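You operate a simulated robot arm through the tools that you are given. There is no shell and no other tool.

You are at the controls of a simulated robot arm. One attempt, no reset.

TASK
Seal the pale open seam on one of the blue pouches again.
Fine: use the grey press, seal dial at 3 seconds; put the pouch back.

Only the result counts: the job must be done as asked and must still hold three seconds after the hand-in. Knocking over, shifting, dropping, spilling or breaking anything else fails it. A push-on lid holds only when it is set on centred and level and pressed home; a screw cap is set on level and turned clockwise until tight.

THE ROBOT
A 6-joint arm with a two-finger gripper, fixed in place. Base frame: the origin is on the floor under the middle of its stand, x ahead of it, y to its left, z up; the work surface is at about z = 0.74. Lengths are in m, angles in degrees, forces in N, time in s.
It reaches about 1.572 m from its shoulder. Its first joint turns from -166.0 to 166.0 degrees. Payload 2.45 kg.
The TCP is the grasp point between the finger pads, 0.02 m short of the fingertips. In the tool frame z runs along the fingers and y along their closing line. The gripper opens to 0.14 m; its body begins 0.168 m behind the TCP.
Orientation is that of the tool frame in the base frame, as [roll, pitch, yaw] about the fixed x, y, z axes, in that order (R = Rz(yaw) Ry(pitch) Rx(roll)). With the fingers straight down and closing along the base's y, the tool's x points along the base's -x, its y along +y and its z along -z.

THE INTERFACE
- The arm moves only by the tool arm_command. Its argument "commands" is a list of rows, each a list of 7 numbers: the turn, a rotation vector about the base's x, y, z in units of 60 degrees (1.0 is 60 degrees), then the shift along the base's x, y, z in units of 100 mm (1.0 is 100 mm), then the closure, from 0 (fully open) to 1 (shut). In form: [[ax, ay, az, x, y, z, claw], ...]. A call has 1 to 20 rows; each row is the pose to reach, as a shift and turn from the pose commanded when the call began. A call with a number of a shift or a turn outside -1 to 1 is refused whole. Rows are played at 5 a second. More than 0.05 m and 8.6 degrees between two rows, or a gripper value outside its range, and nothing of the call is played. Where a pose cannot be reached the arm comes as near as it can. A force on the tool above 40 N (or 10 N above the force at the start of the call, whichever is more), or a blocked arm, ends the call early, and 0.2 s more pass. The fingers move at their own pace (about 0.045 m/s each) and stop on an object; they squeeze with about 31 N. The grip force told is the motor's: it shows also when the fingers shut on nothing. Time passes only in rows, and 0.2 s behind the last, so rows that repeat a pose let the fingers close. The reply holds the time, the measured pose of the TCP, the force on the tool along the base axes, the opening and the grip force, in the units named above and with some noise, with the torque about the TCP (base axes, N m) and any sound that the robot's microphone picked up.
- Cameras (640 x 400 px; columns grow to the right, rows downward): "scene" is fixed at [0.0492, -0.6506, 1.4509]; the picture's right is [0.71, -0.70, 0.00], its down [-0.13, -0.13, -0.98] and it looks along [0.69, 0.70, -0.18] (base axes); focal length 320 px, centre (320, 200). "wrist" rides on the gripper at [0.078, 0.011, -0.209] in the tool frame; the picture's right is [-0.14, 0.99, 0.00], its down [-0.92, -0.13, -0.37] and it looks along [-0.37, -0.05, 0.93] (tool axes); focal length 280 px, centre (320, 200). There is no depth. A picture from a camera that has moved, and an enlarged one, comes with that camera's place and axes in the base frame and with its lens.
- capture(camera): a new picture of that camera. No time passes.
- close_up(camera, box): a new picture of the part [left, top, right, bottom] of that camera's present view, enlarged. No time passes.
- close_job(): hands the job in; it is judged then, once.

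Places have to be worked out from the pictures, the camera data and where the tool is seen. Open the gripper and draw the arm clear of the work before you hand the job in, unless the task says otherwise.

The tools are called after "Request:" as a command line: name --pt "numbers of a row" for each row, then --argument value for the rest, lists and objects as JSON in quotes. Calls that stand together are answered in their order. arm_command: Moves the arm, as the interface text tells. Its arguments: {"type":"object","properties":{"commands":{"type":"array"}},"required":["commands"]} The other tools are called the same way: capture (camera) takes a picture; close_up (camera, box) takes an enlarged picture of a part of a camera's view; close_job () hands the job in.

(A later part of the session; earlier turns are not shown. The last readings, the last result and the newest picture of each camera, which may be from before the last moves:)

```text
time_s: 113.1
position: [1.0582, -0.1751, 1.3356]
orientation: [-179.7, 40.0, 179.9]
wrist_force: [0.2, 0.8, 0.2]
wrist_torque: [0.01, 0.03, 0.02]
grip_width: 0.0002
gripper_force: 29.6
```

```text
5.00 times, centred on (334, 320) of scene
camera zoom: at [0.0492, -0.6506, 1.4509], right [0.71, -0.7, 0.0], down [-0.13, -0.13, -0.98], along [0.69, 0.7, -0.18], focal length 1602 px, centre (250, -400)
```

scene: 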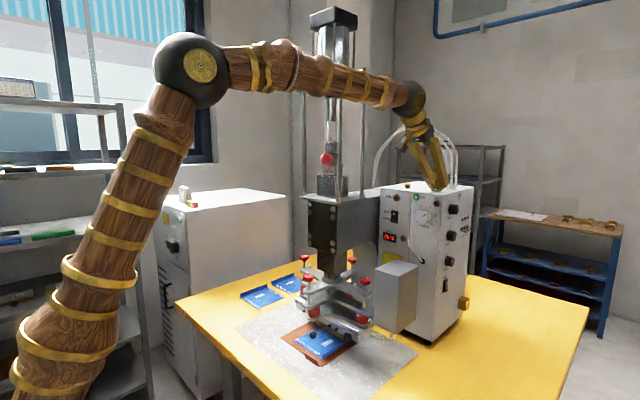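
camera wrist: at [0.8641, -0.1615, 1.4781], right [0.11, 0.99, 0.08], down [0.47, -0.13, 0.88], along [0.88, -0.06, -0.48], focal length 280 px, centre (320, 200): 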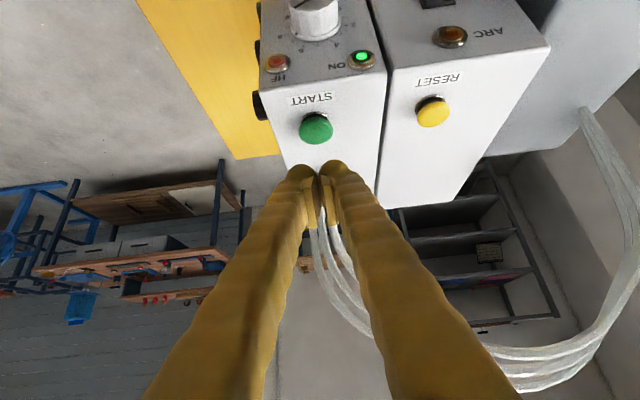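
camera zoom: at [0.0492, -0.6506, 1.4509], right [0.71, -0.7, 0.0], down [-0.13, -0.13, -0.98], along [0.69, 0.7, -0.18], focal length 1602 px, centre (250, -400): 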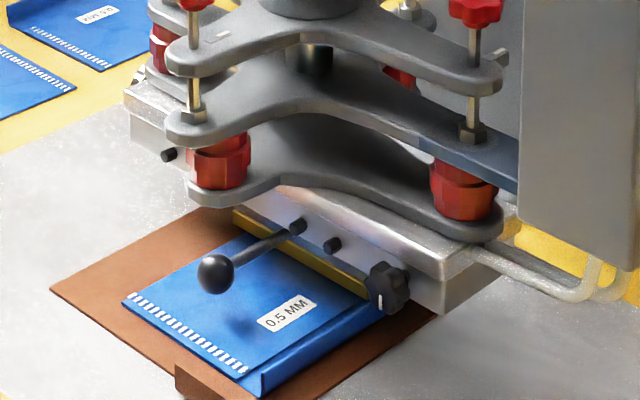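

HF finished with no ARC fault; it's now cooling under pressure. I retreat from the button upward and back while the press opens.

Request:
arm_command --pt "0 0 0 0 0 0.3 1" --pt "0 0 0 0 0 0.6 1" --pt "0 0 0 -0.2 0 0.85 1" --pt "0 0 0 -0.6 0 0.85 1" --pt "0 0 0 -1.0 0 0.85 1"

Request:
close_up --camera "scene" --box '[270, 280, 398, 360]'

Request:
arm_command --pt "0 0 0 -0.4 0 0 1" --pt "0 0 0 -0.8 0 0 1" --pt "0 0 0 -1.0 0 0 1"

Request:
arm_command --pt "0 0 0 -0.4 0 0 1" --pt "0 0 0 -0.8 0 0 1" --pt "0 0 0 -1.0 0 0 1"

Request:
close_up --camera "scene" --box '[270, 280, 398, 360]'

```text
time_s: 114.3
position: [0.9585, -0.1754, 1.4199]
orientation: [-179.5, 40.0, 179.9]
wrist_force: [0.4, -0.9, -0.1]
wrist_torque: [0.02, -0.01, 0.03]
grip_width: 0.0001
gripper_force: 29.5
```

```text
5.00 times, centred on (334, 320) of scene
camera zoom: at [0.0492, -0.6506, 1.4509], right [0.71, -0.7, 0.0], down [-0.13, -0.13, -0.98], along [0.69, 0.7, -0.18], focal length 1602 px, centre (250, -400)
```

zoom: 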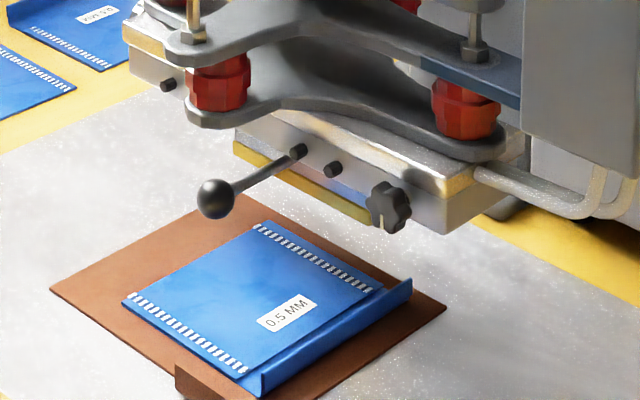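

```text
time_s: 115.1
position: [0.8582, -0.1755, 1.4204]
orientation: [-179.6, 40.0, 179.9]
wrist_force: [0.0, -0.2, -0.2]
wrist_torque: [0.03, 0.01, 0.02]
grip_width: 0.0
gripper_force: 29.6
```

```text
time_s: 115.9
position: [0.7581, -0.1748, 1.4211]
orientation: [-179.6, 40.0, 179.8]
wrist_force: [0.3, 0.5, -1.1]
wrist_torque: [-0.03, 0.04, 0.0]
grip_width: 0.0
gripper_force: 29.9
```

```text
5.00 times, centred on (334, 320) of scene
camera zoom: at [0.0492, -0.6506, 1.4509], right [0.71, -0.7, 0.0], down [-0.13, -0.13, -0.98], along [0.69, 0.7, -0.18], focal length 1602 px, centre (250, -400)
```

zoom: 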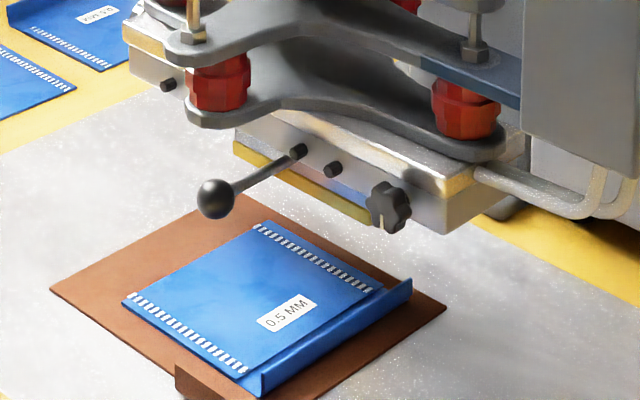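

The press has opened and the pale band is now a dashed weld like the others. I zoom in to confirm it's complete.

Request:
close_up --camera "scene" --box '[312, 318, 360, 348]'

Request:
close_up --camera "scene" --box '[376, 180, 456, 260]'

Request:
close_up --camera "scene" --box '[200, 270, 312, 340]'

```text
13.33 times, centred on (336, 333) of scene
camera zoom: at [0.0492, -0.6506, 1.4509], right [0.71, -0.7, 0.0], down [-0.13, -0.13, -0.98], along [0.69, 0.7, -0.18], focal length 4271 px, centre (107, -1573)
```

zoom: 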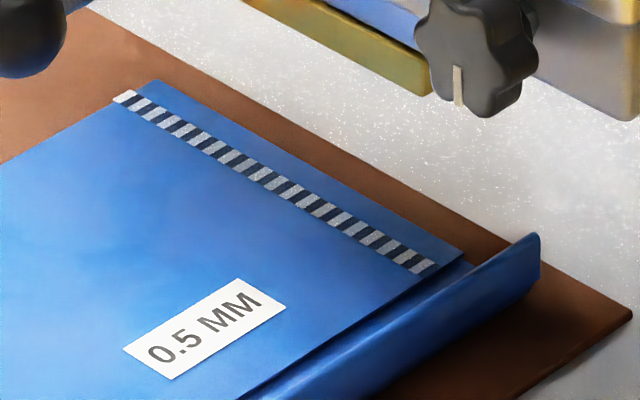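

```text
5.00 times, centred on (416, 220) of scene
camera zoom: at [0.0492, -0.6506, 1.4509], right [0.71, -0.7, 0.0], down [-0.13, -0.13, -0.98], along [0.69, 0.7, -0.18], focal length 1602 px, centre (-160, 100)
```

zoom: 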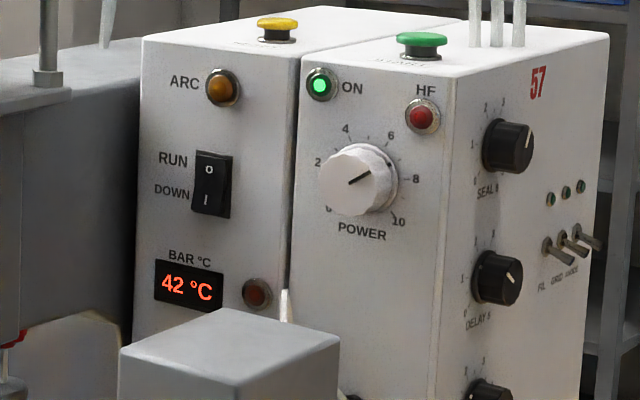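

```text
5.71 times, centred on (256, 305) of scene
camera zoom: at [0.0492, -0.6506, 1.4509], right [0.71, -0.7, 0.0], down [-0.13, -0.13, -0.98], along [0.69, 0.7, -0.18], focal length 1830 px, centre (686, -400)
```

zoom: 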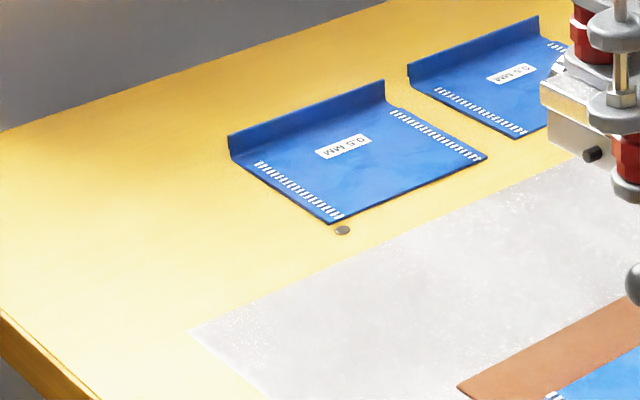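

The weld is complete along the whole band, and the neighbouring pouches are untouched. Now I go back to fetch the pouch, reversing the earlier path and restoring the 10° tilt.

Request:
arm_command --pt "0 0.08 0 -0.35 0 0 1" --pt "0 0.16 0 -0.7 0 0 0.9" --pt "0 0.25 0 -1.0 0 0 0.8"

Request:
arm_command --pt "0 0.08 0 -0.25 0 -0.3 0.7" --pt "0 0.16 0 -0.5 0 -0.6 0.7" --pt "0 0.25 0 -0.7 0 -1.0 0.7"

Request:
arm_command --pt "0 0 0 0 0.2 -0.35 0.7" --pt "0 0 0 0 0.45 -0.7 0.7" --pt "0 0 0 0 0.65 -1.0 0.7"

Request:
arm_command --pt "0 0 0 0 0.2 -0.35 0.7" --pt "0 0 0 0 0.45 -0.7 0.7" --pt "0 0 0 0 0.65 -1.0 0.7"

Request:
arm_command --pt "0 0 0 0 0.2 -0.35 0.7" --pt "0 0 0 0 0.4 -0.7 0.7" --pt "0 0 0 0 0.55 -1.0 0.7"

Request:
capture --camera "wrist"

```text
time_s: 116.7
position: [0.6593, -0.1756, 1.4201]
orientation: [-179.6, 24.9, -180.0]
wrist_force: [0.8, 0.1, 0.1]
wrist_torque: [-0.01, -0.02, 0.0]
grip_width: 0.0277
gripper_force: 0.1
```

```text
time_s: 117.5
position: [0.589, -0.1755, 1.3189]
orientation: [-179.6, 10.0, 179.9]
wrist_force: [0.6, 0.2, 1.0]
wrist_torque: [-0.01, 0.0, -0.01]
grip_width: 0.0423
gripper_force: 0.1
```

```text
time_s: 118.3
position: [0.5879, -0.1109, 1.2208]
orientation: [-179.4, 10.0, 179.9]
wrist_force: [0.6, -0.3, -0.8]
wrist_torque: [-0.01, 0.01, 0.01]
grip_width: 0.0418
gripper_force: 0.1
```

```text
time_s: 119.1
position: [0.5887, -0.0437, 1.1212]
orientation: [-179.6, 10.0, 179.9]
wrist_force: [-0.4, 1.3, 0.2]
wrist_torque: [0.0, -0.02, -0.02]
grip_width: 0.0419
gripper_force: 0.0
```

```text
time_s: 119.9
position: [0.5893, 0.0092, 1.0206]
orientation: [-179.7, 10.0, 179.9]
wrist_force: [-0.1, 0.6, 0.4]
wrist_torque: [0.01, 0.01, 0.0]
grip_width: 0.0421
gripper_force: 0.1
```

```text
taken
camera wrist: at [0.4766, 0.0213, 1.2142], right [0.14, 0.99, 0.02], down [0.84, -0.13, 0.52], along [0.52, -0.06, -0.85], focal length 280 px, centre (320, 200)
```

wrist: 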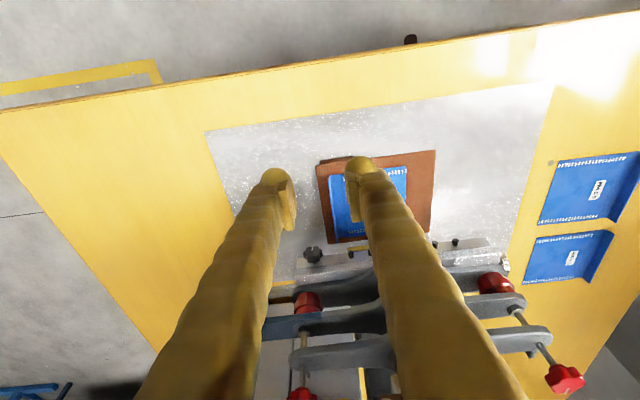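

I descend and advance back over the flap, stopping above it to re-check alignment.

Request:
arm_command --pt "0 0 0 0 0.01 -0.35 0.7" --pt "0 0 0 0 0.02 -0.7 0.7" --pt "0 0 0 0.05 0.02 -1.0 0.7"

Request:
arm_command --pt "0 0 0 0.15 0 -0.3 0.7" --pt "0 0 0 0.3 0 -0.6 0.7" --pt "0 0 0 0.45 0 -0.75 0.7"

Request:
arm_command --pt "0 0 0 0.3 0 0 0.7" --pt "0 0 0 0.6 0 0 0.7" --pt "0 0 0 0.85 0 -0.05 0.7" --pt "0 0 0 1.0 0 -0.2 0.7"

Request:
capture --camera "wrist"

Request:
close_up --camera "wrist" --box '[240, 120, 400, 220]'

```text
time_s: 120.7
position: [0.5935, 0.0126, 0.9219]
orientation: [-179.6, 10.0, -180.0]
wrist_force: [-1.5, 0.6, -0.8]
wrist_torque: [-0.03, 0.0, 0.02]
grip_width: 0.042
gripper_force: 0.0
```

```text
time_s: 121.5
position: [0.6382, 0.0117, 0.8454]
orientation: [-179.7, 10.1, 179.9]
wrist_force: [0.7, 0.7, 0.5]
wrist_torque: [-0.01, 0.02, -0.01]
grip_width: 0.0421
gripper_force: 0.1
```

```text
time_s: 122.5
position: [0.7384, 0.011, 0.8256]
orientation: [-179.6, 10.2, 179.9]
wrist_force: [0.0, -0.2, 0.0]
wrist_torque: [0.03, 0.01, 0.02]
grip_width: 0.0421
gripper_force: 0.1
```

```text
taken
camera wrist: at [0.6257, 0.0237, 1.0189], right [0.14, 0.99, 0.02], down [0.84, -0.13, 0.52], along [0.52, -0.06, -0.85], focal length 280 px, centre (320, 200)
```

wrist: 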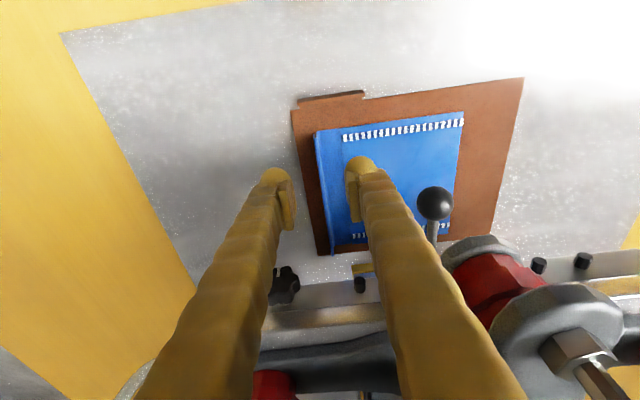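

```text
4.00 times, centred on (320, 170) of wrist
camera zoom: at [0.6257, 0.0237, 1.0189], right [0.14, 0.99, 0.02], down [0.84, -0.13, 0.52], along [0.52, -0.06, -0.85], focal length 1122 px, centre (320, 320)
```

zoom: 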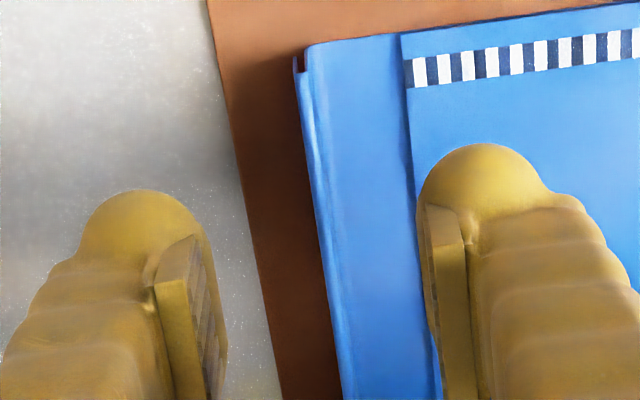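

The rim is at y≈0.010 here, just under the TCP. I descend to z≈0.768 and grip as before.

Request:
arm_command --pt "0 0 0 0.02 -0.005 -0.2 0.7" --pt "0 0 0 0.025 -0.008 -0.4 0.7" --pt "0 0 0 0.025 -0.008 -0.52 0.7" --pt "0 0 0 0.025 -0.008 -0.57 0.7" --pt "0 0 0 0.025 -0.008 -0.575 0.7"

Request:
close_up --camera "wrist" --box '[240, 120, 400, 220]'

```text
time_s: 123.7
position: [0.7417, 0.0116, 0.7692]
orientation: [-179.6, 10.0, 179.9]
wrist_force: [-1.8, -0.1, 6.0]
wrist_torque: [0.18, 0.09, 0.05]
grip_width: 0.0422
gripper_force: 0.1
```

```text
4.00 times, centred on (320, 170) of wrist
camera zoom: at [0.6281, 0.0233, 0.961], right [0.14, 0.99, 0.02], down [0.84, -0.13, 0.52], along [0.52, -0.06, -0.85], focal length 1122 px, centre (320, 320)
```

zoom: 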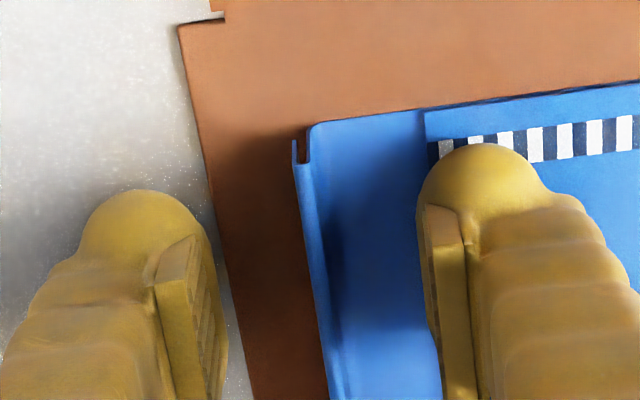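

Light contact (6 N), flap centred. I close.

Request:
arm_command --pt "0 0 0 0 0 0.004 0.85" --pt "0 0 0 0 0 0.004 1" --pt "0 0 0 0 0 0.004 1" --pt "0 0 0 0 0 0.004 1" --pt "0 0 0 0 0 0.004 1"

Request:
arm_command --pt "0 0 0 0 0 0.03 1" --pt "0 0 0 0 0 0.06 1" --pt "0 0 0 0 0 0.1 1" --pt "0 0 0 0 0 0.15 1" --pt "0 0 0 0 0 0.2 1" --pt "0 0 0 0 0 0.25 1"

Request:
close_up --camera "scene" --box '[260, 280, 388, 360]'

Request:
capture --camera "wrist"

```text
time_s: 124.9
position: [0.7419, 0.012, 0.7687]
orientation: [-179.7, 10.0, 179.9]
wrist_force: [-0.7, 0.1, 0.3]
wrist_torque: [0.03, 0.04, 0.0]
grip_width: 0.006
gripper_force: 31.0
```

```text
time_s: 126.3
position: [0.7403, 0.0127, 0.7931]
orientation: [-179.5, 9.9, 179.9]
wrist_force: [-1.0, 0.1, 0.2]
wrist_torque: [-0.02, 0.02, -0.01]
grip_width: 0.0058
gripper_force: 31.0
```

```text
5.00 times, centred on (324, 320) of scene
camera zoom: at [0.0492, -0.6506, 1.4509], right [0.71, -0.7, 0.0], down [-0.13, -0.13, -0.98], along [0.69, 0.7, -0.18], focal length 1602 px, centre (300, -400)
```

zoom: 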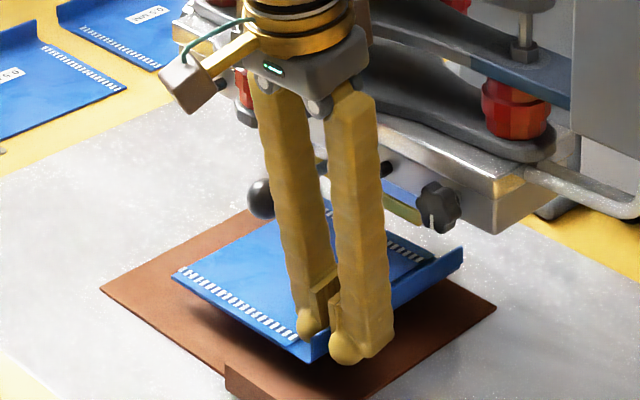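

```text
taken
camera wrist: at [0.6284, 0.0237, 0.987], right [0.14, 0.99, 0.02], down [0.84, -0.13, 0.52], along [0.52, -0.06, -0.85], focal length 280 px, centre (320, 200)
```

wrist: 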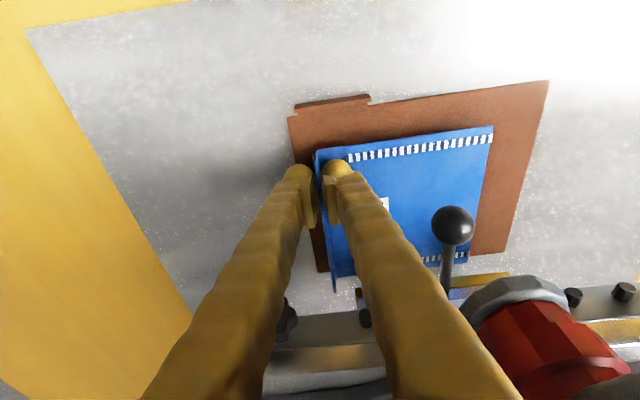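

Held and level, and the pad stayed in place. I draw the pouch straight back out of the press mouth at this height.

Request:
arm_command --pt "0 0 0 -0.1 0 0.02 1" --pt "0 0 0 -0.25 0 0.04 1" --pt "0 0 0 -0.45 0 0.06 1" --pt "0 0 0 -0.65 0 0.06 1" --pt "0 0 0 -0.85 0 0.06 1" --pt "0 0 0 -1.0 0 0.06 1"

Request:
arm_command --pt "0 0 0 -0.15 0 0.02 1" --pt "0 0 0 -0.35 0 0.05 1" --pt "0 0 0 -0.55 0 0.12 1" --pt "0 0 0 -0.7 0 0.25 1" --pt "0 0 0 -0.7 0 0.4 1"

Request:
arm_command --pt "0 0 0 -0.05 0 0.1 1" --pt "0 0 0 -0.12 0 0.3 1" --pt "0 0 0 -0.2 0 0.5 1" --pt "0 0 0 -0.28 0 0.7 1" --pt "0 0 0 -0.34 0 0.9 1" --pt "0 0 0 -0.36 0 1.0 1"

Request:
capture --camera "wrist"

Request:
capture --camera "scene"

```text
time_s: 127.7
position: [0.6412, 0.0117, 0.8]
orientation: [-179.6, 10.1, 179.9]
wrist_force: [1.2, 0.4, -0.3]
wrist_torque: [-0.04, 0.02, 0.0]
grip_width: 0.0061
gripper_force: 31.2
```

```text
time_s: 128.9
position: [0.5708, 0.0117, 0.8411]
orientation: [-179.6, 10.0, 179.9]
wrist_force: [0.0, -0.1, -0.1]
wrist_torque: [-0.03, 0.0, -0.01]
grip_width: 0.0059
gripper_force: 29.9
```

```text
time_s: 130.3
position: [0.5357, 0.01, 0.9422]
orientation: [-179.6, 10.0, 179.9]
wrist_force: [-0.6, -0.4, 0.5]
wrist_torque: [-0.06, 0.01, 0.03]
grip_width: 0.0062
gripper_force: 30.7
```

```text
taken
camera wrist: at [0.4222, 0.0219, 1.1337], right [0.14, 0.99, 0.02], down [0.84, -0.13, 0.52], along [0.52, -0.06, -0.85], focal length 280 px, centre (320, 200)
```

wrist: 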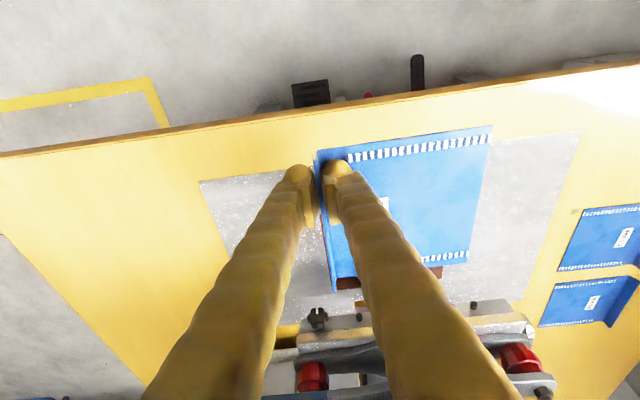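

```text
taken
```

scene: 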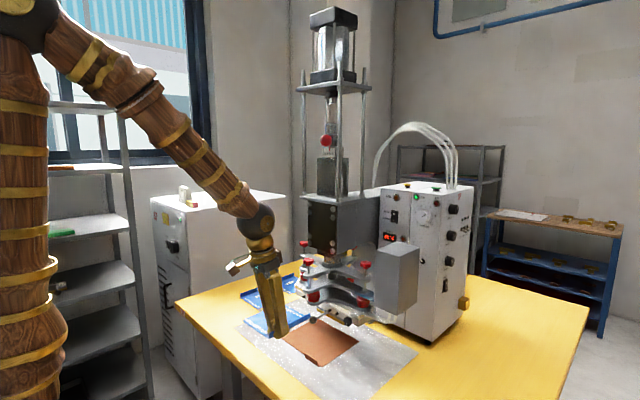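

Out of the press and secure. I measure how the pouch sits in the grip now so I can put it back in its original pose.

Request:
close_up --camera "wrist" --box '[280, 220, 408, 300]'

Request:
close_up --camera "wrist" --box '[290, 110, 418, 190]'

Request:
close_up --camera "wrist" --box '[400, 200, 528, 280]'

```text
5.00 times, centred on (344, 260) of wrist
camera zoom: at [0.4222, 0.0219, 1.1337], right [0.14, 0.99, 0.02], down [0.84, -0.13, 0.52], along [0.52, -0.06, -0.85], focal length 1402 px, centre (200, -100)
```

zoom: 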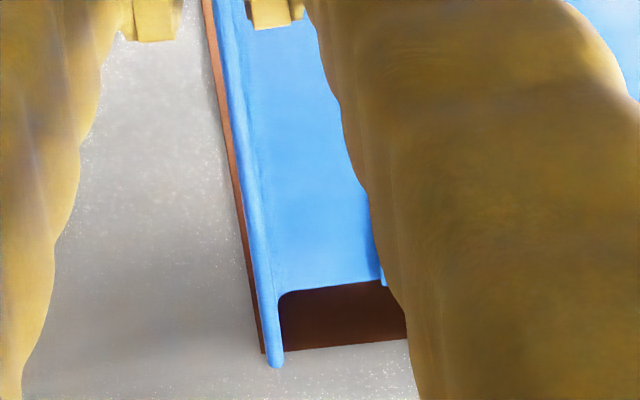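

```text
5.00 times, centred on (354, 150) of wrist
camera zoom: at [0.4222, 0.0219, 1.1337], right [0.14, 0.99, 0.02], down [0.84, -0.13, 0.52], along [0.52, -0.06, -0.85], focal length 1402 px, centre (150, 450)
```

zoom: 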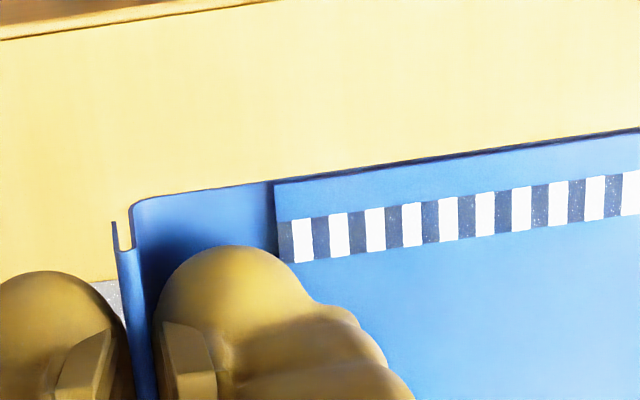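

```text
5.00 times, centred on (464, 240) of wrist
camera zoom: at [0.4222, 0.0219, 1.1337], right [0.14, 0.99, 0.02], down [0.84, -0.13, 0.52], along [0.52, -0.06, -0.85], focal length 1402 px, centre (-400, 0)
```

zoom: 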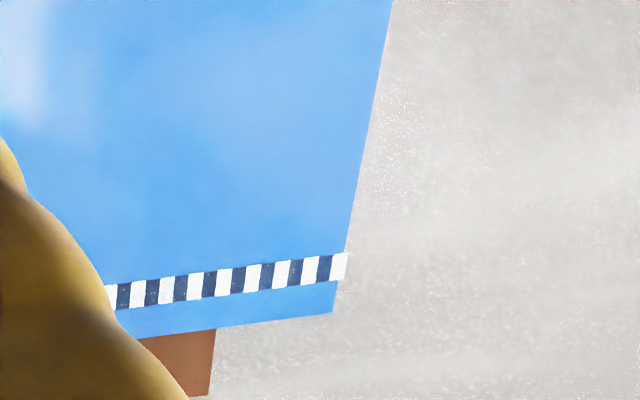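

The pouch sits -0.4° to the tool with its near end ≈32 mm behind the TCP. For the original pose (rim through (0.713, 0.578), yaw -4.85°) I need a +175.5° rotation and a final TCP of about (0.7085, 0.5785). I start back: shift in y, then rotate in three slow stages.

Request:
arm_command --pt "0 0 0 0 0.1 0 1" --pt "0 0 0 0 0.25 0 1" --pt "0 0 0 0 0.45 0 1" --pt "0 0 0 0 0.65 0 1" --pt "0 0 0 0 0.8 0 1" --pt "0 0 0 0 0.92 0 1"

Request:
arm_command --pt "0 0 0.04 0 0.04 0 1" --pt "0 0 0.1 0 0.08 0 1" --pt "0 0 0.18 0 0.16 0 1" --pt "0 0 0.26 0 0.24 0 1" --pt "0 0 0.34 0 0.32 0 1" --pt "0 0 0.42 0 0.4 0 1" --pt "0 0 0.5 0 0.48 0 1" --pt "0 0 0.58 0 0.56 0 1" --pt "0 0 0.66 0 0.64 0 1" --pt "0 0 0.74 0 0.72 0 1" --pt "0 0 0.82 0 0.8 0 1" --pt "0 0 0.9 0 0.8 0 1" --pt "0 0 0.975 0 0.8 0 1"

Request:
arm_command --pt "0 0 0.04 0 0.05 0 1" --pt "0 0 0.1 0 0.1 0 1" --pt "0 0 0.18 0 0.2 0 1" --pt "0 0 0.26 0 0.3 0 1" --pt "0 0 0.34 0 0.4 0 1" --pt "0 0 0.42 0 0.5 0 1" --pt "0 0 0.5 0 0.6 0 1" --pt "0 0 0.58 0 0.7 0 1" --pt "0 0 0.66 0 0.8 0 1" --pt "0 0 0.74 0 0.9 0 1" --pt "0 0 0.82 0 1.0 0 1" --pt "0 0 0.9 0 1.0 0 1" --pt "0 0 0.975 0 1.0 0 1"

Request:
capture --camera "scene"

```text
time_s: 131.7
position: [0.5357, 0.1024, 0.9393]
orientation: [-179.6, 10.0, 180.0]
wrist_force: [0.7, 0.3, 0.1]
wrist_torque: [0.0, 0.02, 0.02]
grip_width: 0.0063
gripper_force: 30.7
```

```text
time_s: 134.5
position: [0.5359, 0.1832, 0.9392]
orientation: [-179.6, 10.0, -121.5]
wrist_force: [0.7, 0.5, 0.0]
wrist_torque: [-0.04, 0.04, -0.01]
grip_width: 0.006
gripper_force: 30.9
```

```text
time_s: 137.3
position: [0.5355, 0.2822, 0.9392]
orientation: [-179.6, 10.0, -63.0]
wrist_force: [-0.6, 0.3, -0.5]
wrist_torque: [-0.01, -0.02, -0.01]
grip_width: 0.006
gripper_force: 31.0
```

```text
taken
```

scene: 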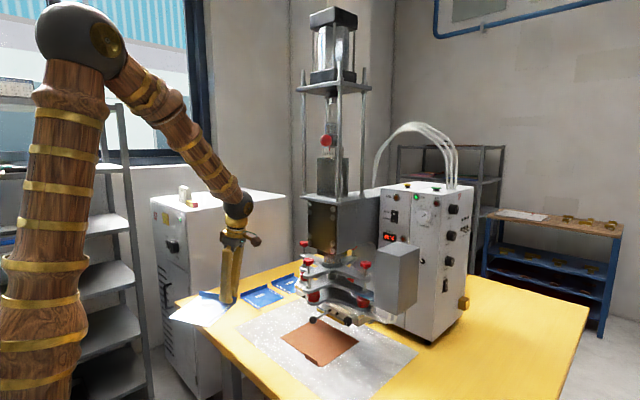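

Still secure. I finish the rotation and then carry it toward its spot.

Request:
arm_command --pt "0 0 0.04 0 0.05 0 1" --pt "0 0 0.1 0 0.1 0 1" --pt "0 0 0.18 0 0.2 0 1" --pt "0 0 0.26 0 0.3 0 1" --pt "0 0 0.34 0 0.4 0 1" --pt "0 0 0.42 0 0.5 0 1" --pt "0 0 0.5 0 0.6 0 1" --pt "0 0 0.58 0 0.7 0 1" --pt "0 0 0.66 0 0.8 0 1" --pt "0 0 0.74 0 0.9 0 1" --pt "0 0 0.82 0 1.0 0 1" --pt "0 0 0.9 0 1.0 0 1" --pt "0 0 0.975 0 1.0 0 1"

Request:
arm_command --pt "0 0 0 0.08 0.1 0 1" --pt "0 0 0 0.2 0.25 0 1" --pt "0 0 0 0.36 0.45 0 1" --pt "0 0 0 0.52 0.65 0 1" --pt "0 0 0 0.68 0.85 0 1" --pt "0 0 0 0.77 0.97 0 1" --pt "0 0 0 0.8 1.0 0 1"

Request:
arm_command --pt "0 0 0 0.1 0.1 -0.05 1" --pt "0 0 0 0.25 0.25 -0.1 1" --pt "0 0 0 0.45 0.45 -0.2 1" --pt "0 0 0 0.65 0.65 -0.3 1" --pt "0 0 0 0.8 0.8 -0.4 1" --pt "0 0 0 0.9 0.9 -0.45 1" --pt "0 0 0 0.92 0.95 -0.5 1"

Request:
capture --camera "wrist"

Request:
capture --camera "scene"

```text
time_s: 140.1
position: [0.535, 0.3838, 0.9396]
orientation: [-179.6, 10.1, -4.4]
wrist_force: [0.9, 0.1, -0.8]
wrist_torque: [0.03, -0.05, -0.01]
grip_width: 0.006
gripper_force: 30.9
```

```text
time_s: 141.7
position: [0.6157, 0.4842, 0.9394]
orientation: [-179.6, 10.1, -4.6]
wrist_force: [0.3, -0.3, 0.5]
wrist_torque: [0.0, -0.02, 0.01]
grip_width: 0.006
gripper_force: 31.5
```

```text
time_s: 143.3
position: [0.7073, 0.5783, 0.8897]
orientation: [-179.6, 10.0, -4.5]
wrist_force: [0.0, -0.1, -0.4]
wrist_torque: [0.02, -0.05, 0.01]
grip_width: 0.006
gripper_force: 30.5
```

```text
taken
camera wrist: at [0.819, 0.5564, 1.0826], right [-0.22, -0.98, 0.02], down [-0.83, 0.19, 0.52], along [-0.52, 0.1, -0.85], focal length 280 px, centre (320, 200)
```

wrist: 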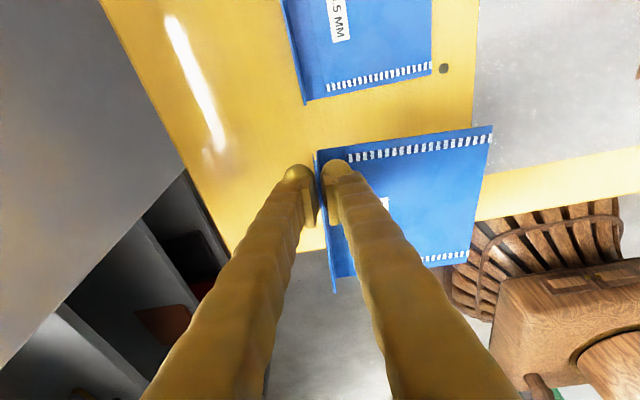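

```text
taken
```

scene: 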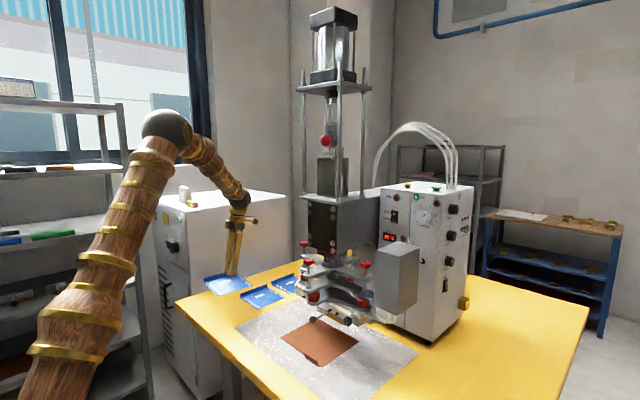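

I'm over the original spot at z≈0.89. I zoom to verify where the pouch ends and corners will land.

Request:
close_up --camera "wrist" --box '[290, 110, 418, 190]'

Request:
close_up --camera "wrist" --box '[400, 110, 528, 190]'

Request:
close_up --camera "wrist" --box '[290, 230, 418, 310]'

```text
5.00 times, centred on (354, 150) of wrist
camera zoom: at [0.819, 0.5564, 1.0826], right [-0.22, -0.98, 0.02], down [-0.83, 0.19, 0.52], along [-0.52, 0.1, -0.85], focal length 1402 px, centre (150, 450)
```

zoom: 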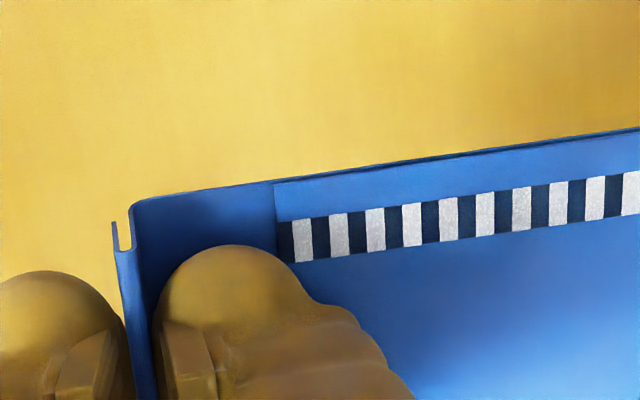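

```text
5.00 times, centred on (464, 150) of wrist
camera zoom: at [0.819, 0.5564, 1.0826], right [-0.22, -0.98, 0.02], down [-0.83, 0.19, 0.52], along [-0.52, 0.1, -0.85], focal length 1402 px, centre (-400, 450)
```

zoom: 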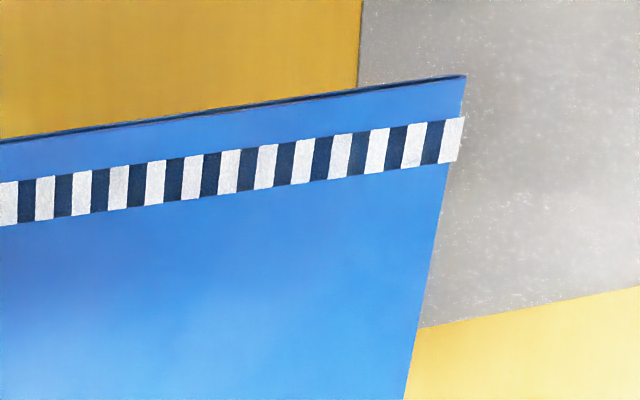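

```text
5.00 times, centred on (354, 270) of wrist
camera zoom: at [0.819, 0.5564, 1.0826], right [-0.22, -0.98, 0.02], down [-0.83, 0.19, 0.52], along [-0.52, 0.1, -0.85], focal length 1402 px, centre (150, -150)
```

zoom: 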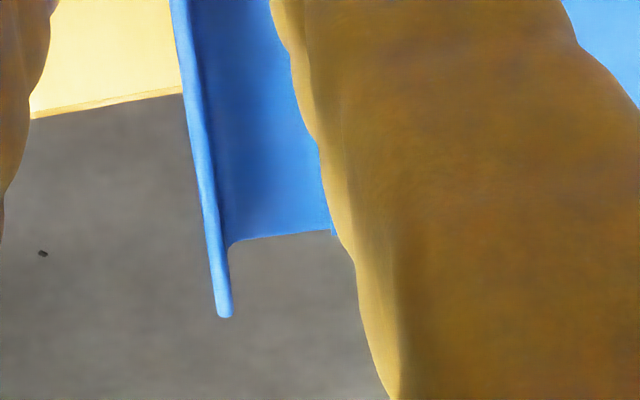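

The rim would land from (0.740, 0.576) to (0.587, 0.588), matching the original almost exactly. I lower straight down.

Request:
arm_command --pt "0 0 0 0 0 -0.15 1" --pt "0 0 0 0 0 -0.35 1" --pt "0 0 0 0 0 -0.55 1" --pt "0 0 0 0 0 -0.75 1" --pt "0 0 0 0 0 -0.9 1" --pt "0 0 0 0 0 -1.0 1"

Request:
arm_command --pt "0 0 0 0 0 -0.06 1" --pt "0 0 0 0 0 -0.12 1" --pt "0 0 0 0 0 -0.16 1" --pt "0 0 0 0 0 -0.19 1"

Request:
close_up --camera "scene" --box '[180, 240, 340, 340]'

Request:
close_up --camera "wrist" --box '[240, 60, 496, 220]'

```text
time_s: 144.7
position: [0.7054, 0.5797, 0.7895]
orientation: [-179.6, 10.1, -4.6]
wrist_force: [0.2, 0.5, -0.7]
wrist_torque: [0.03, 0.0, -0.02]
grip_width: 0.0063
gripper_force: 31.1
```

```text
time_s: 145.7
position: [0.707, 0.5786, 0.7704]
orientation: [-179.6, 10.0, -4.6]
wrist_force: [-0.1, -0.3, -0.2]
wrist_torque: [0.05, -0.03, 0.03]
grip_width: 0.0062
gripper_force: 31.5
```

```text
4.00 times, centred on (260, 290) of scene
camera zoom: at [0.0492, -0.6506, 1.4509], right [0.71, -0.7, 0.0], down [-0.13, -0.13, -0.98], along [0.69, 0.7, -0.18], focal length 1281 px, centre (560, -160)
```

zoom: 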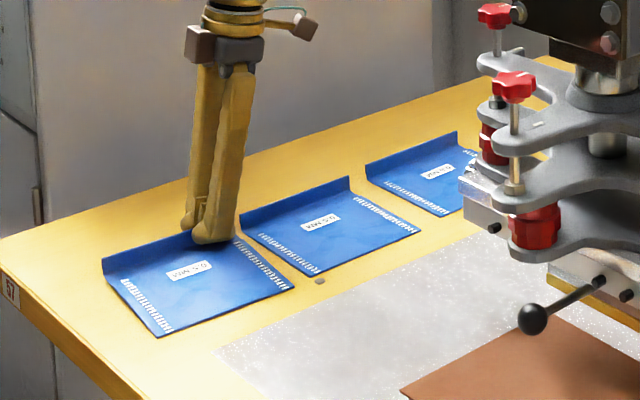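

```text
2.50 times, centred on (368, 140) of wrist
camera zoom: at [0.819, 0.5568, 0.9633], right [-0.22, -0.98, 0.02], down [-0.83, 0.19, 0.52], along [-0.52, 0.1, -0.85], focal length 701 px, centre (200, 350)
```

zoom: 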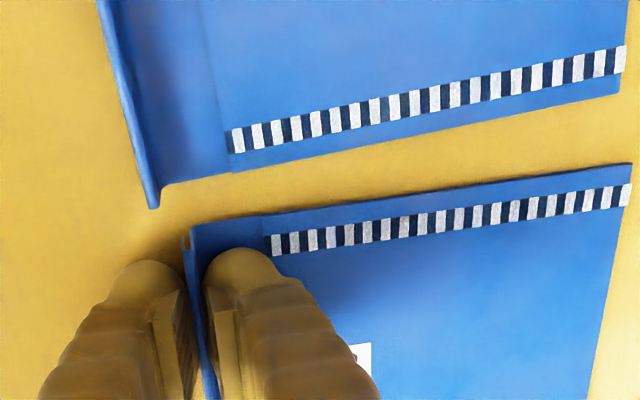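

I compare against the very first picture using the identical crop.

Request:
close_up --camera "scene" --box '[200, 280, 260, 318]'

Request:
close_up --camera "scene" --box '[200, 280, 264, 320]'

```text
10.53 times, centred on (230, 299) of scene
camera zoom: at [0.0492, -0.6506, 1.4509], right [0.71, -0.7, 0.0], down [-0.13, -0.13, -0.98], along [0.69, 0.7, -0.18], focal length 3372 px, centre (1267, -842)
```

zoom: 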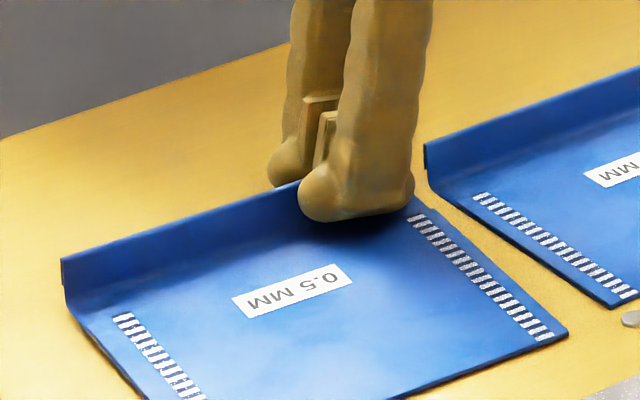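

```text
10.00 times, centred on (232, 300) of scene
camera zoom: at [0.0492, -0.6506, 1.4509], right [0.71, -0.7, 0.0], down [-0.13, -0.13, -0.98], along [0.69, 0.7, -0.18], focal length 3203 px, centre (1200, -800)
```

zoom: 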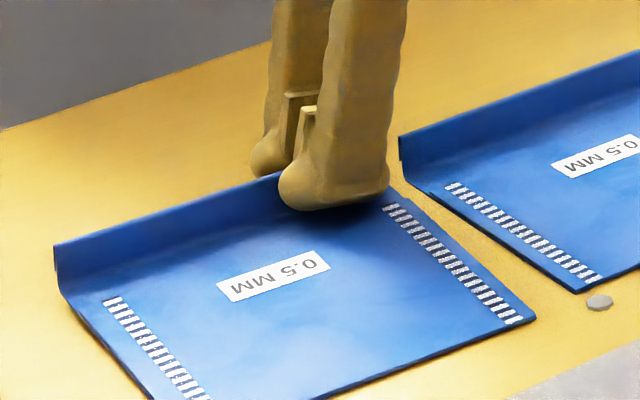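

All features are shifted ~11 px left of the original crop, i.e. about 5–6 mm short in x (with y matching). I lift 2 mm, shift +5.5 mm in x, then lower to contact.

Request:
arm_command --pt "0 0 0 0 0 0.02 1" --pt "0 0 0 0.03 0.003 0.02 1" --pt "0 0 0 0.055 0.005 0.02 1" --pt "0 0 0 0.055 0.005 0.0 1" --pt "0 0 0 0.055 0.005 -0.02 1" --pt "0 0 0 0.055 0.005 -0.035 1"

Request:
close_up --camera "scene" --box '[200, 280, 260, 318]'

```text
time_s: 147.1
position: [0.7121, 0.5789, 0.7672]
orientation: [-179.6, 9.9, -4.6]
wrist_force: [0.7, -0.1, -0.4]
wrist_torque: [0.01, -0.02, 0.0]
grip_width: 0.0061
gripper_force: 31.3
```

```text
10.53 times, centred on (230, 299) of scene
camera zoom: at [0.0492, -0.6506, 1.4509], right [0.71, -0.7, 0.0], down [-0.13, -0.13, -0.98], along [0.69, 0.7, -0.18], focal length 3372 px, centre (1267, -842)
```

zoom: 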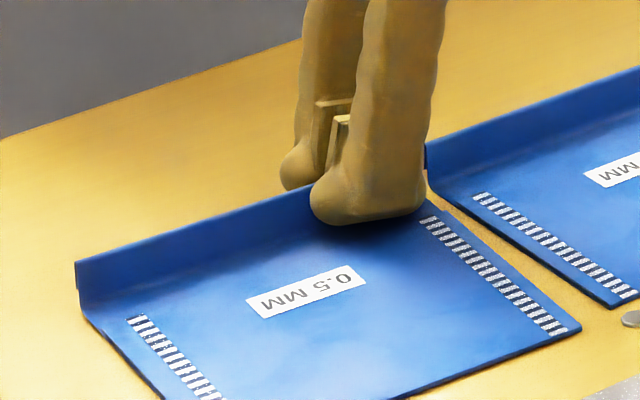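

Now within ~1 mm of the original (3 px), still ~2 mm above the table. I trim -1 mm in x and lower to contact.

Request:
arm_command --pt "0 0 0 -0.01 0 -0.01 1" --pt "0 0 0 -0.01 0 -0.02 1" --pt "0 0 0 -0.01 0 -0.028 1"

Request:
close_up --camera "scene" --box '[200, 280, 260, 318]'

```text
time_s: 147.9
position: [0.7122, 0.5778, 0.7642]
orientation: [-179.4, 9.9, -4.5]
wrist_force: [-2.8, -1.1, 14.3]
wrist_torque: [0.01, 0.55, 0.0]
grip_width: 0.0057
gripper_force: 30.5
```

```text
10.53 times, centred on (230, 299) of scene
camera zoom: at [0.0492, -0.6506, 1.4509], right [0.71, -0.7, 0.0], down [-0.13, -0.13, -0.98], along [0.69, 0.7, -0.18], focal length 3372 px, centre (1267, -842)
```

zoom: 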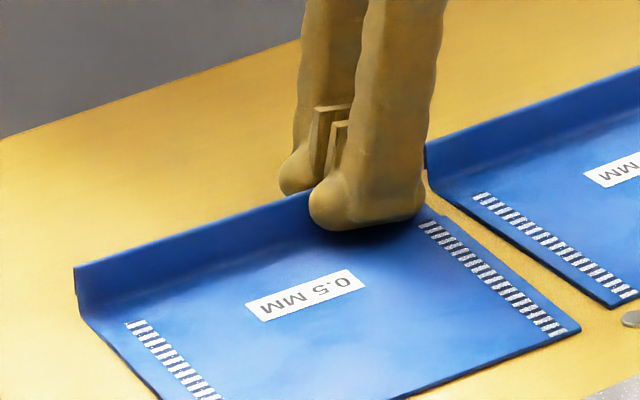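

Contact at 14 N and the crop now matches the original within a pixel or two. I unload by 1 mm, open slightly, then lift clear before opening further.

Request:
arm_command --pt "0 0 0 0 0 0.01 1" --pt "0 0 0 0 0 0.01 0.92" --pt "0 0 0 0 0 0.015 0.88" --pt "0 0 0 0 0 0.03 0.85" --pt "0 0 0 0 0 0.06 0.82" --pt "0 0 0 0 0 0.1 0.8"

Request:
close_up --camera "scene" --box '[200, 280, 260, 318]'

Request:
close_up --camera "wrist" --box '[240, 60, 496, 220]'

```text
time_s: 149.3
position: [0.7101, 0.5787, 0.7735]
orientation: [-179.7, 10.0, -4.6]
wrist_force: [0.0, -0.3, 0.0]
wrist_torque: [-0.01, -0.04, 0.0]
grip_width: 0.0279
gripper_force: 0.1
```

```text
10.53 times, centred on (230, 299) of scene
camera zoom: at [0.0492, -0.6506, 1.4509], right [0.71, -0.7, 0.0], down [-0.13, -0.13, -0.98], along [0.69, 0.7, -0.18], focal length 3372 px, centre (1267, -842)
```

zoom: 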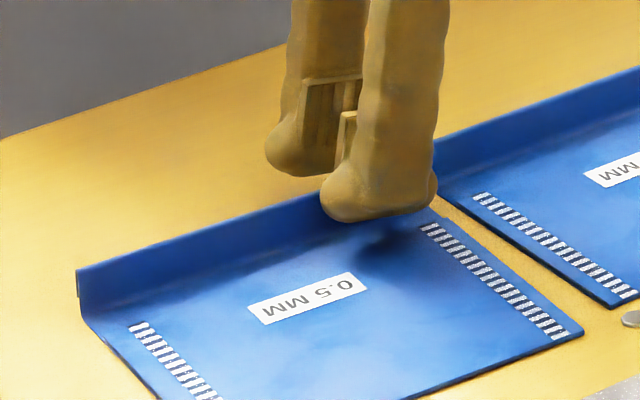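

```text
2.50 times, centred on (368, 140) of wrist
camera zoom: at [0.8238, 0.5568, 0.9665], right [-0.21, -0.98, 0.02], down [-0.83, 0.19, 0.52], along [-0.52, 0.1, -0.85], focal length 701 px, centre (200, 350)
```

zoom: 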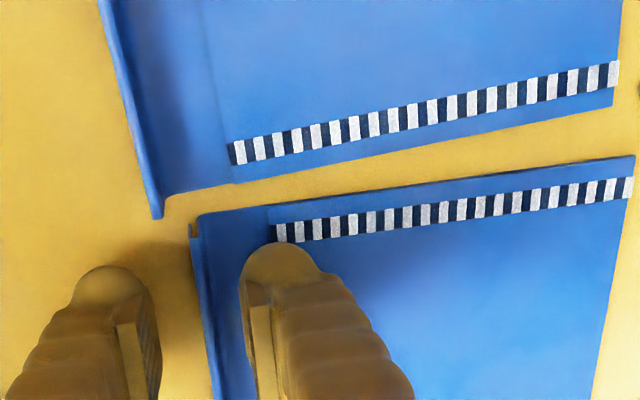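

Released; the pouch lies within ~2 mm of its original place. I lift straight up and clear.

Request:
arm_command --pt "0 0 0 0 0 0.15 0.8" --pt "0 0 0 0 0 0.35 0.75" --pt "0 0 0 0 0 0.6 0.7" --pt "0 0 0 0 0 1.0 0.6"

Request:
arm_command --pt "0 0 0 0 0 0.4 0.4" --pt "0 0 0 -0.2 -0.2 0.8 0.2" --pt "0 0 0 -0.5 -0.5 1.0 0" --pt "0 0 0 -0.8 -0.8 1.0 0"

Request:
arm_command --pt "0 0 0 -0.2 -0.2 0.3 0" --pt "0 0 0 -0.4 -0.5 0.6 0" --pt "0 0 0 -0.6 -0.8 1.0 0" --pt "0 0 0 -0.7 -1.0 1.0 0"

Request:
capture --camera "scene"

Request:
close_up --camera "scene" --box '[180, 240, 340, 340]'

Request:
close_up --camera "scene" --box '[200, 280, 260, 318]'

Request:
close_up --camera "scene" --box '[360, 170, 488, 250]'

```text
time_s: 150.3
position: [0.7116, 0.5773, 0.8728]
orientation: [-179.6, 9.9, -4.6]
wrist_force: [0.5, -0.3, -0.5]
wrist_torque: [-0.03, 0.01, -0.03]
grip_width: 0.0559
gripper_force: 0.0
```

```text
time_s: 151.3
position: [0.6315, 0.4985, 0.9732]
orientation: [-179.6, 10.1, -4.5]
wrist_force: [-1.0, 0.4, -0.6]
wrist_torque: [0.02, 0.02, 0.02]
grip_width: 0.1398
gripper_force: 0.1
```

```text
refused: row 3 steps farther than a row can; nothing moved
```

```text
taken
```

scene: 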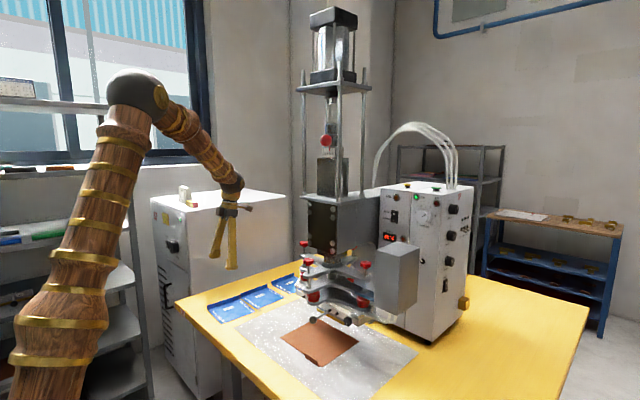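

```text
4.00 times, centred on (260, 290) of scene
camera zoom: at [0.0492, -0.6506, 1.4509], right [0.71, -0.7, 0.0], down [-0.13, -0.13, -0.98], along [0.69, 0.7, -0.18], focal length 1281 px, centre (560, -160)
```

zoom: 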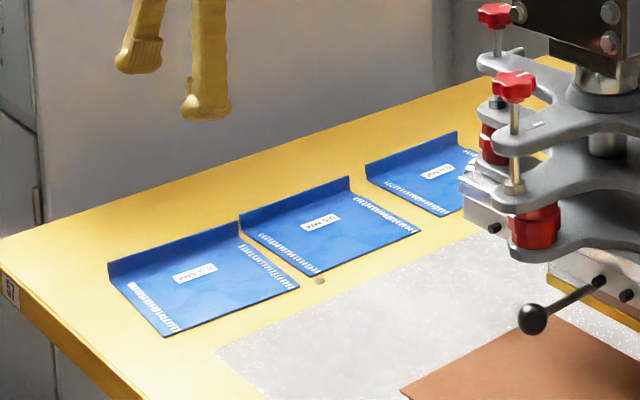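

```text
10.53 times, centred on (230, 299) of scene
camera zoom: at [0.0492, -0.6506, 1.4509], right [0.71, -0.7, 0.0], down [-0.13, -0.13, -0.98], along [0.69, 0.7, -0.18], focal length 3372 px, centre (1267, -842)
```

zoom: 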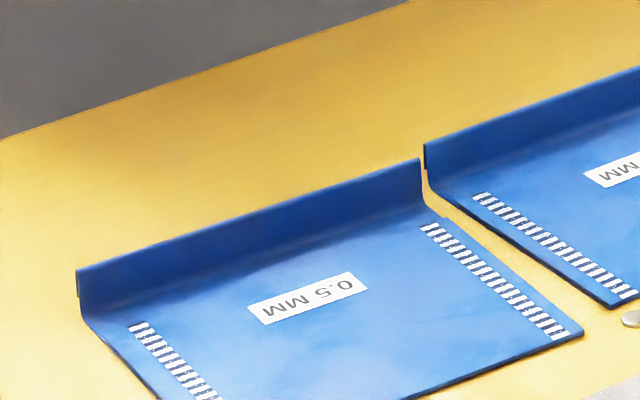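

```text
5.00 times, centred on (424, 210) of scene
camera zoom: at [0.0492, -0.6506, 1.4509], right [0.71, -0.7, 0.0], down [-0.13, -0.13, -0.98], along [0.69, 0.7, -0.18], focal length 1602 px, centre (-200, 150)
```

zoom: 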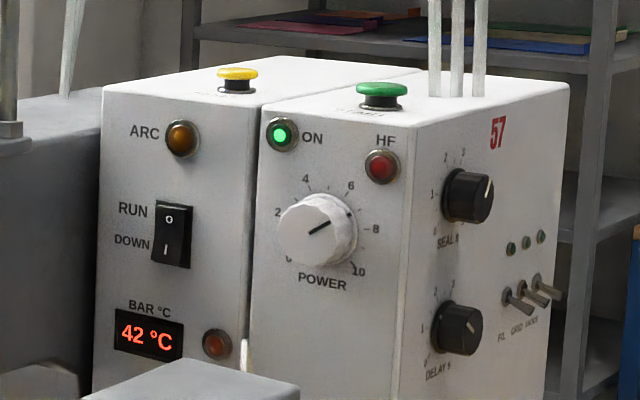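

Everything checks out: weld complete, pouch back, neighbours and pad undisturbed, dial at 3. I draw the arm well clear before handing in.

Request:
arm_command --pt "0 0 0 -0.15 -0.2 0.25 0" --pt "0 0 0 -0.3 -0.4 0.5 0" --pt "0 0 0 -0.45 -0.6 0.75 0" --pt "0 0 0 -0.6 -0.8 1.0 0"

Request:
arm_command --pt "0 0 0 0 -0.2 0.35 0" --pt "0 0 0 0 -0.4 0.7 0" --pt "0 0 0 0 -0.6 1.0 0"

Request:
capture --camera "scene"

Request:
close_up --camera "scene" --box '[436, 195, 484, 225]'

Request:
close_up --camera "scene" --box '[270, 290, 366, 350]'

```text
time_s: 152.3
position: [0.5698, 0.4183, 1.0734]
orientation: [-179.6, 10.0, -4.6]
wrist_force: [0.4, 0.5, -0.7]
wrist_torque: [-0.03, 0.0, 0.0]
grip_width: 0.14
gripper_force: 0.1
```

```text
time_s: 153.1
position: [0.5718, 0.3549, 1.1735]
orientation: [-179.6, 10.1, -4.6]
wrist_force: [-0.5, -0.4, -0.2]
wrist_torque: [-0.03, 0.03, 0.0]
grip_width: 0.1402
gripper_force: 0.0
```

```text
taken
```

scene: 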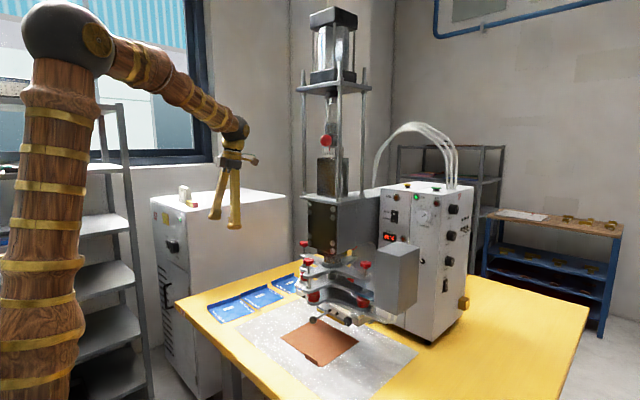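

```text
13.33 times, centred on (460, 210) of scene
camera zoom: at [0.0492, -0.6506, 1.4509], right [0.71, -0.7, 0.0], down [-0.13, -0.13, -0.98], along [0.69, 0.7, -0.18], focal length 4271 px, centre (-1547, 67)
```

zoom: 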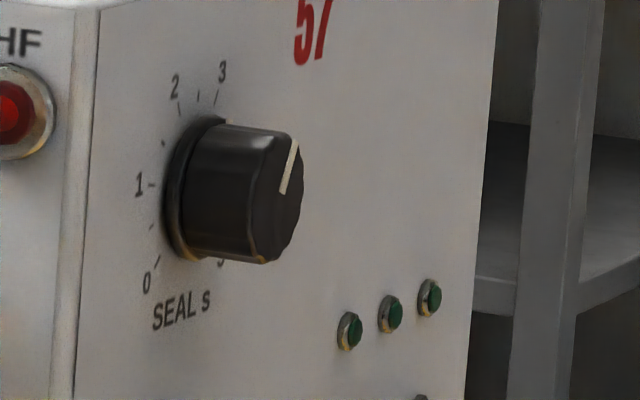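

```text
6.67 times, centred on (318, 320) of scene
camera zoom: at [0.0492, -0.6506, 1.4509], right [0.71, -0.7, 0.0], down [-0.13, -0.13, -0.98], along [0.69, 0.7, -0.18], focal length 2135 px, centre (333, -600)
```

zoom: 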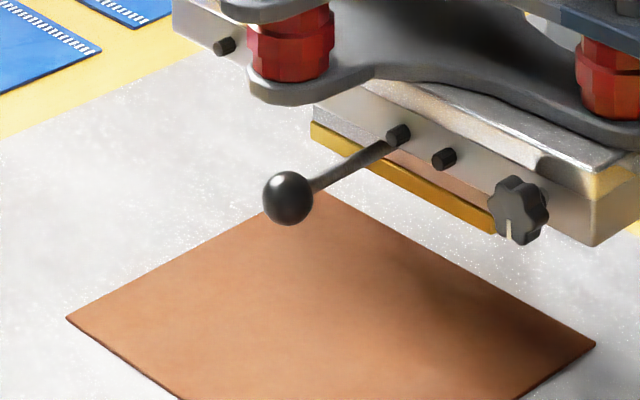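

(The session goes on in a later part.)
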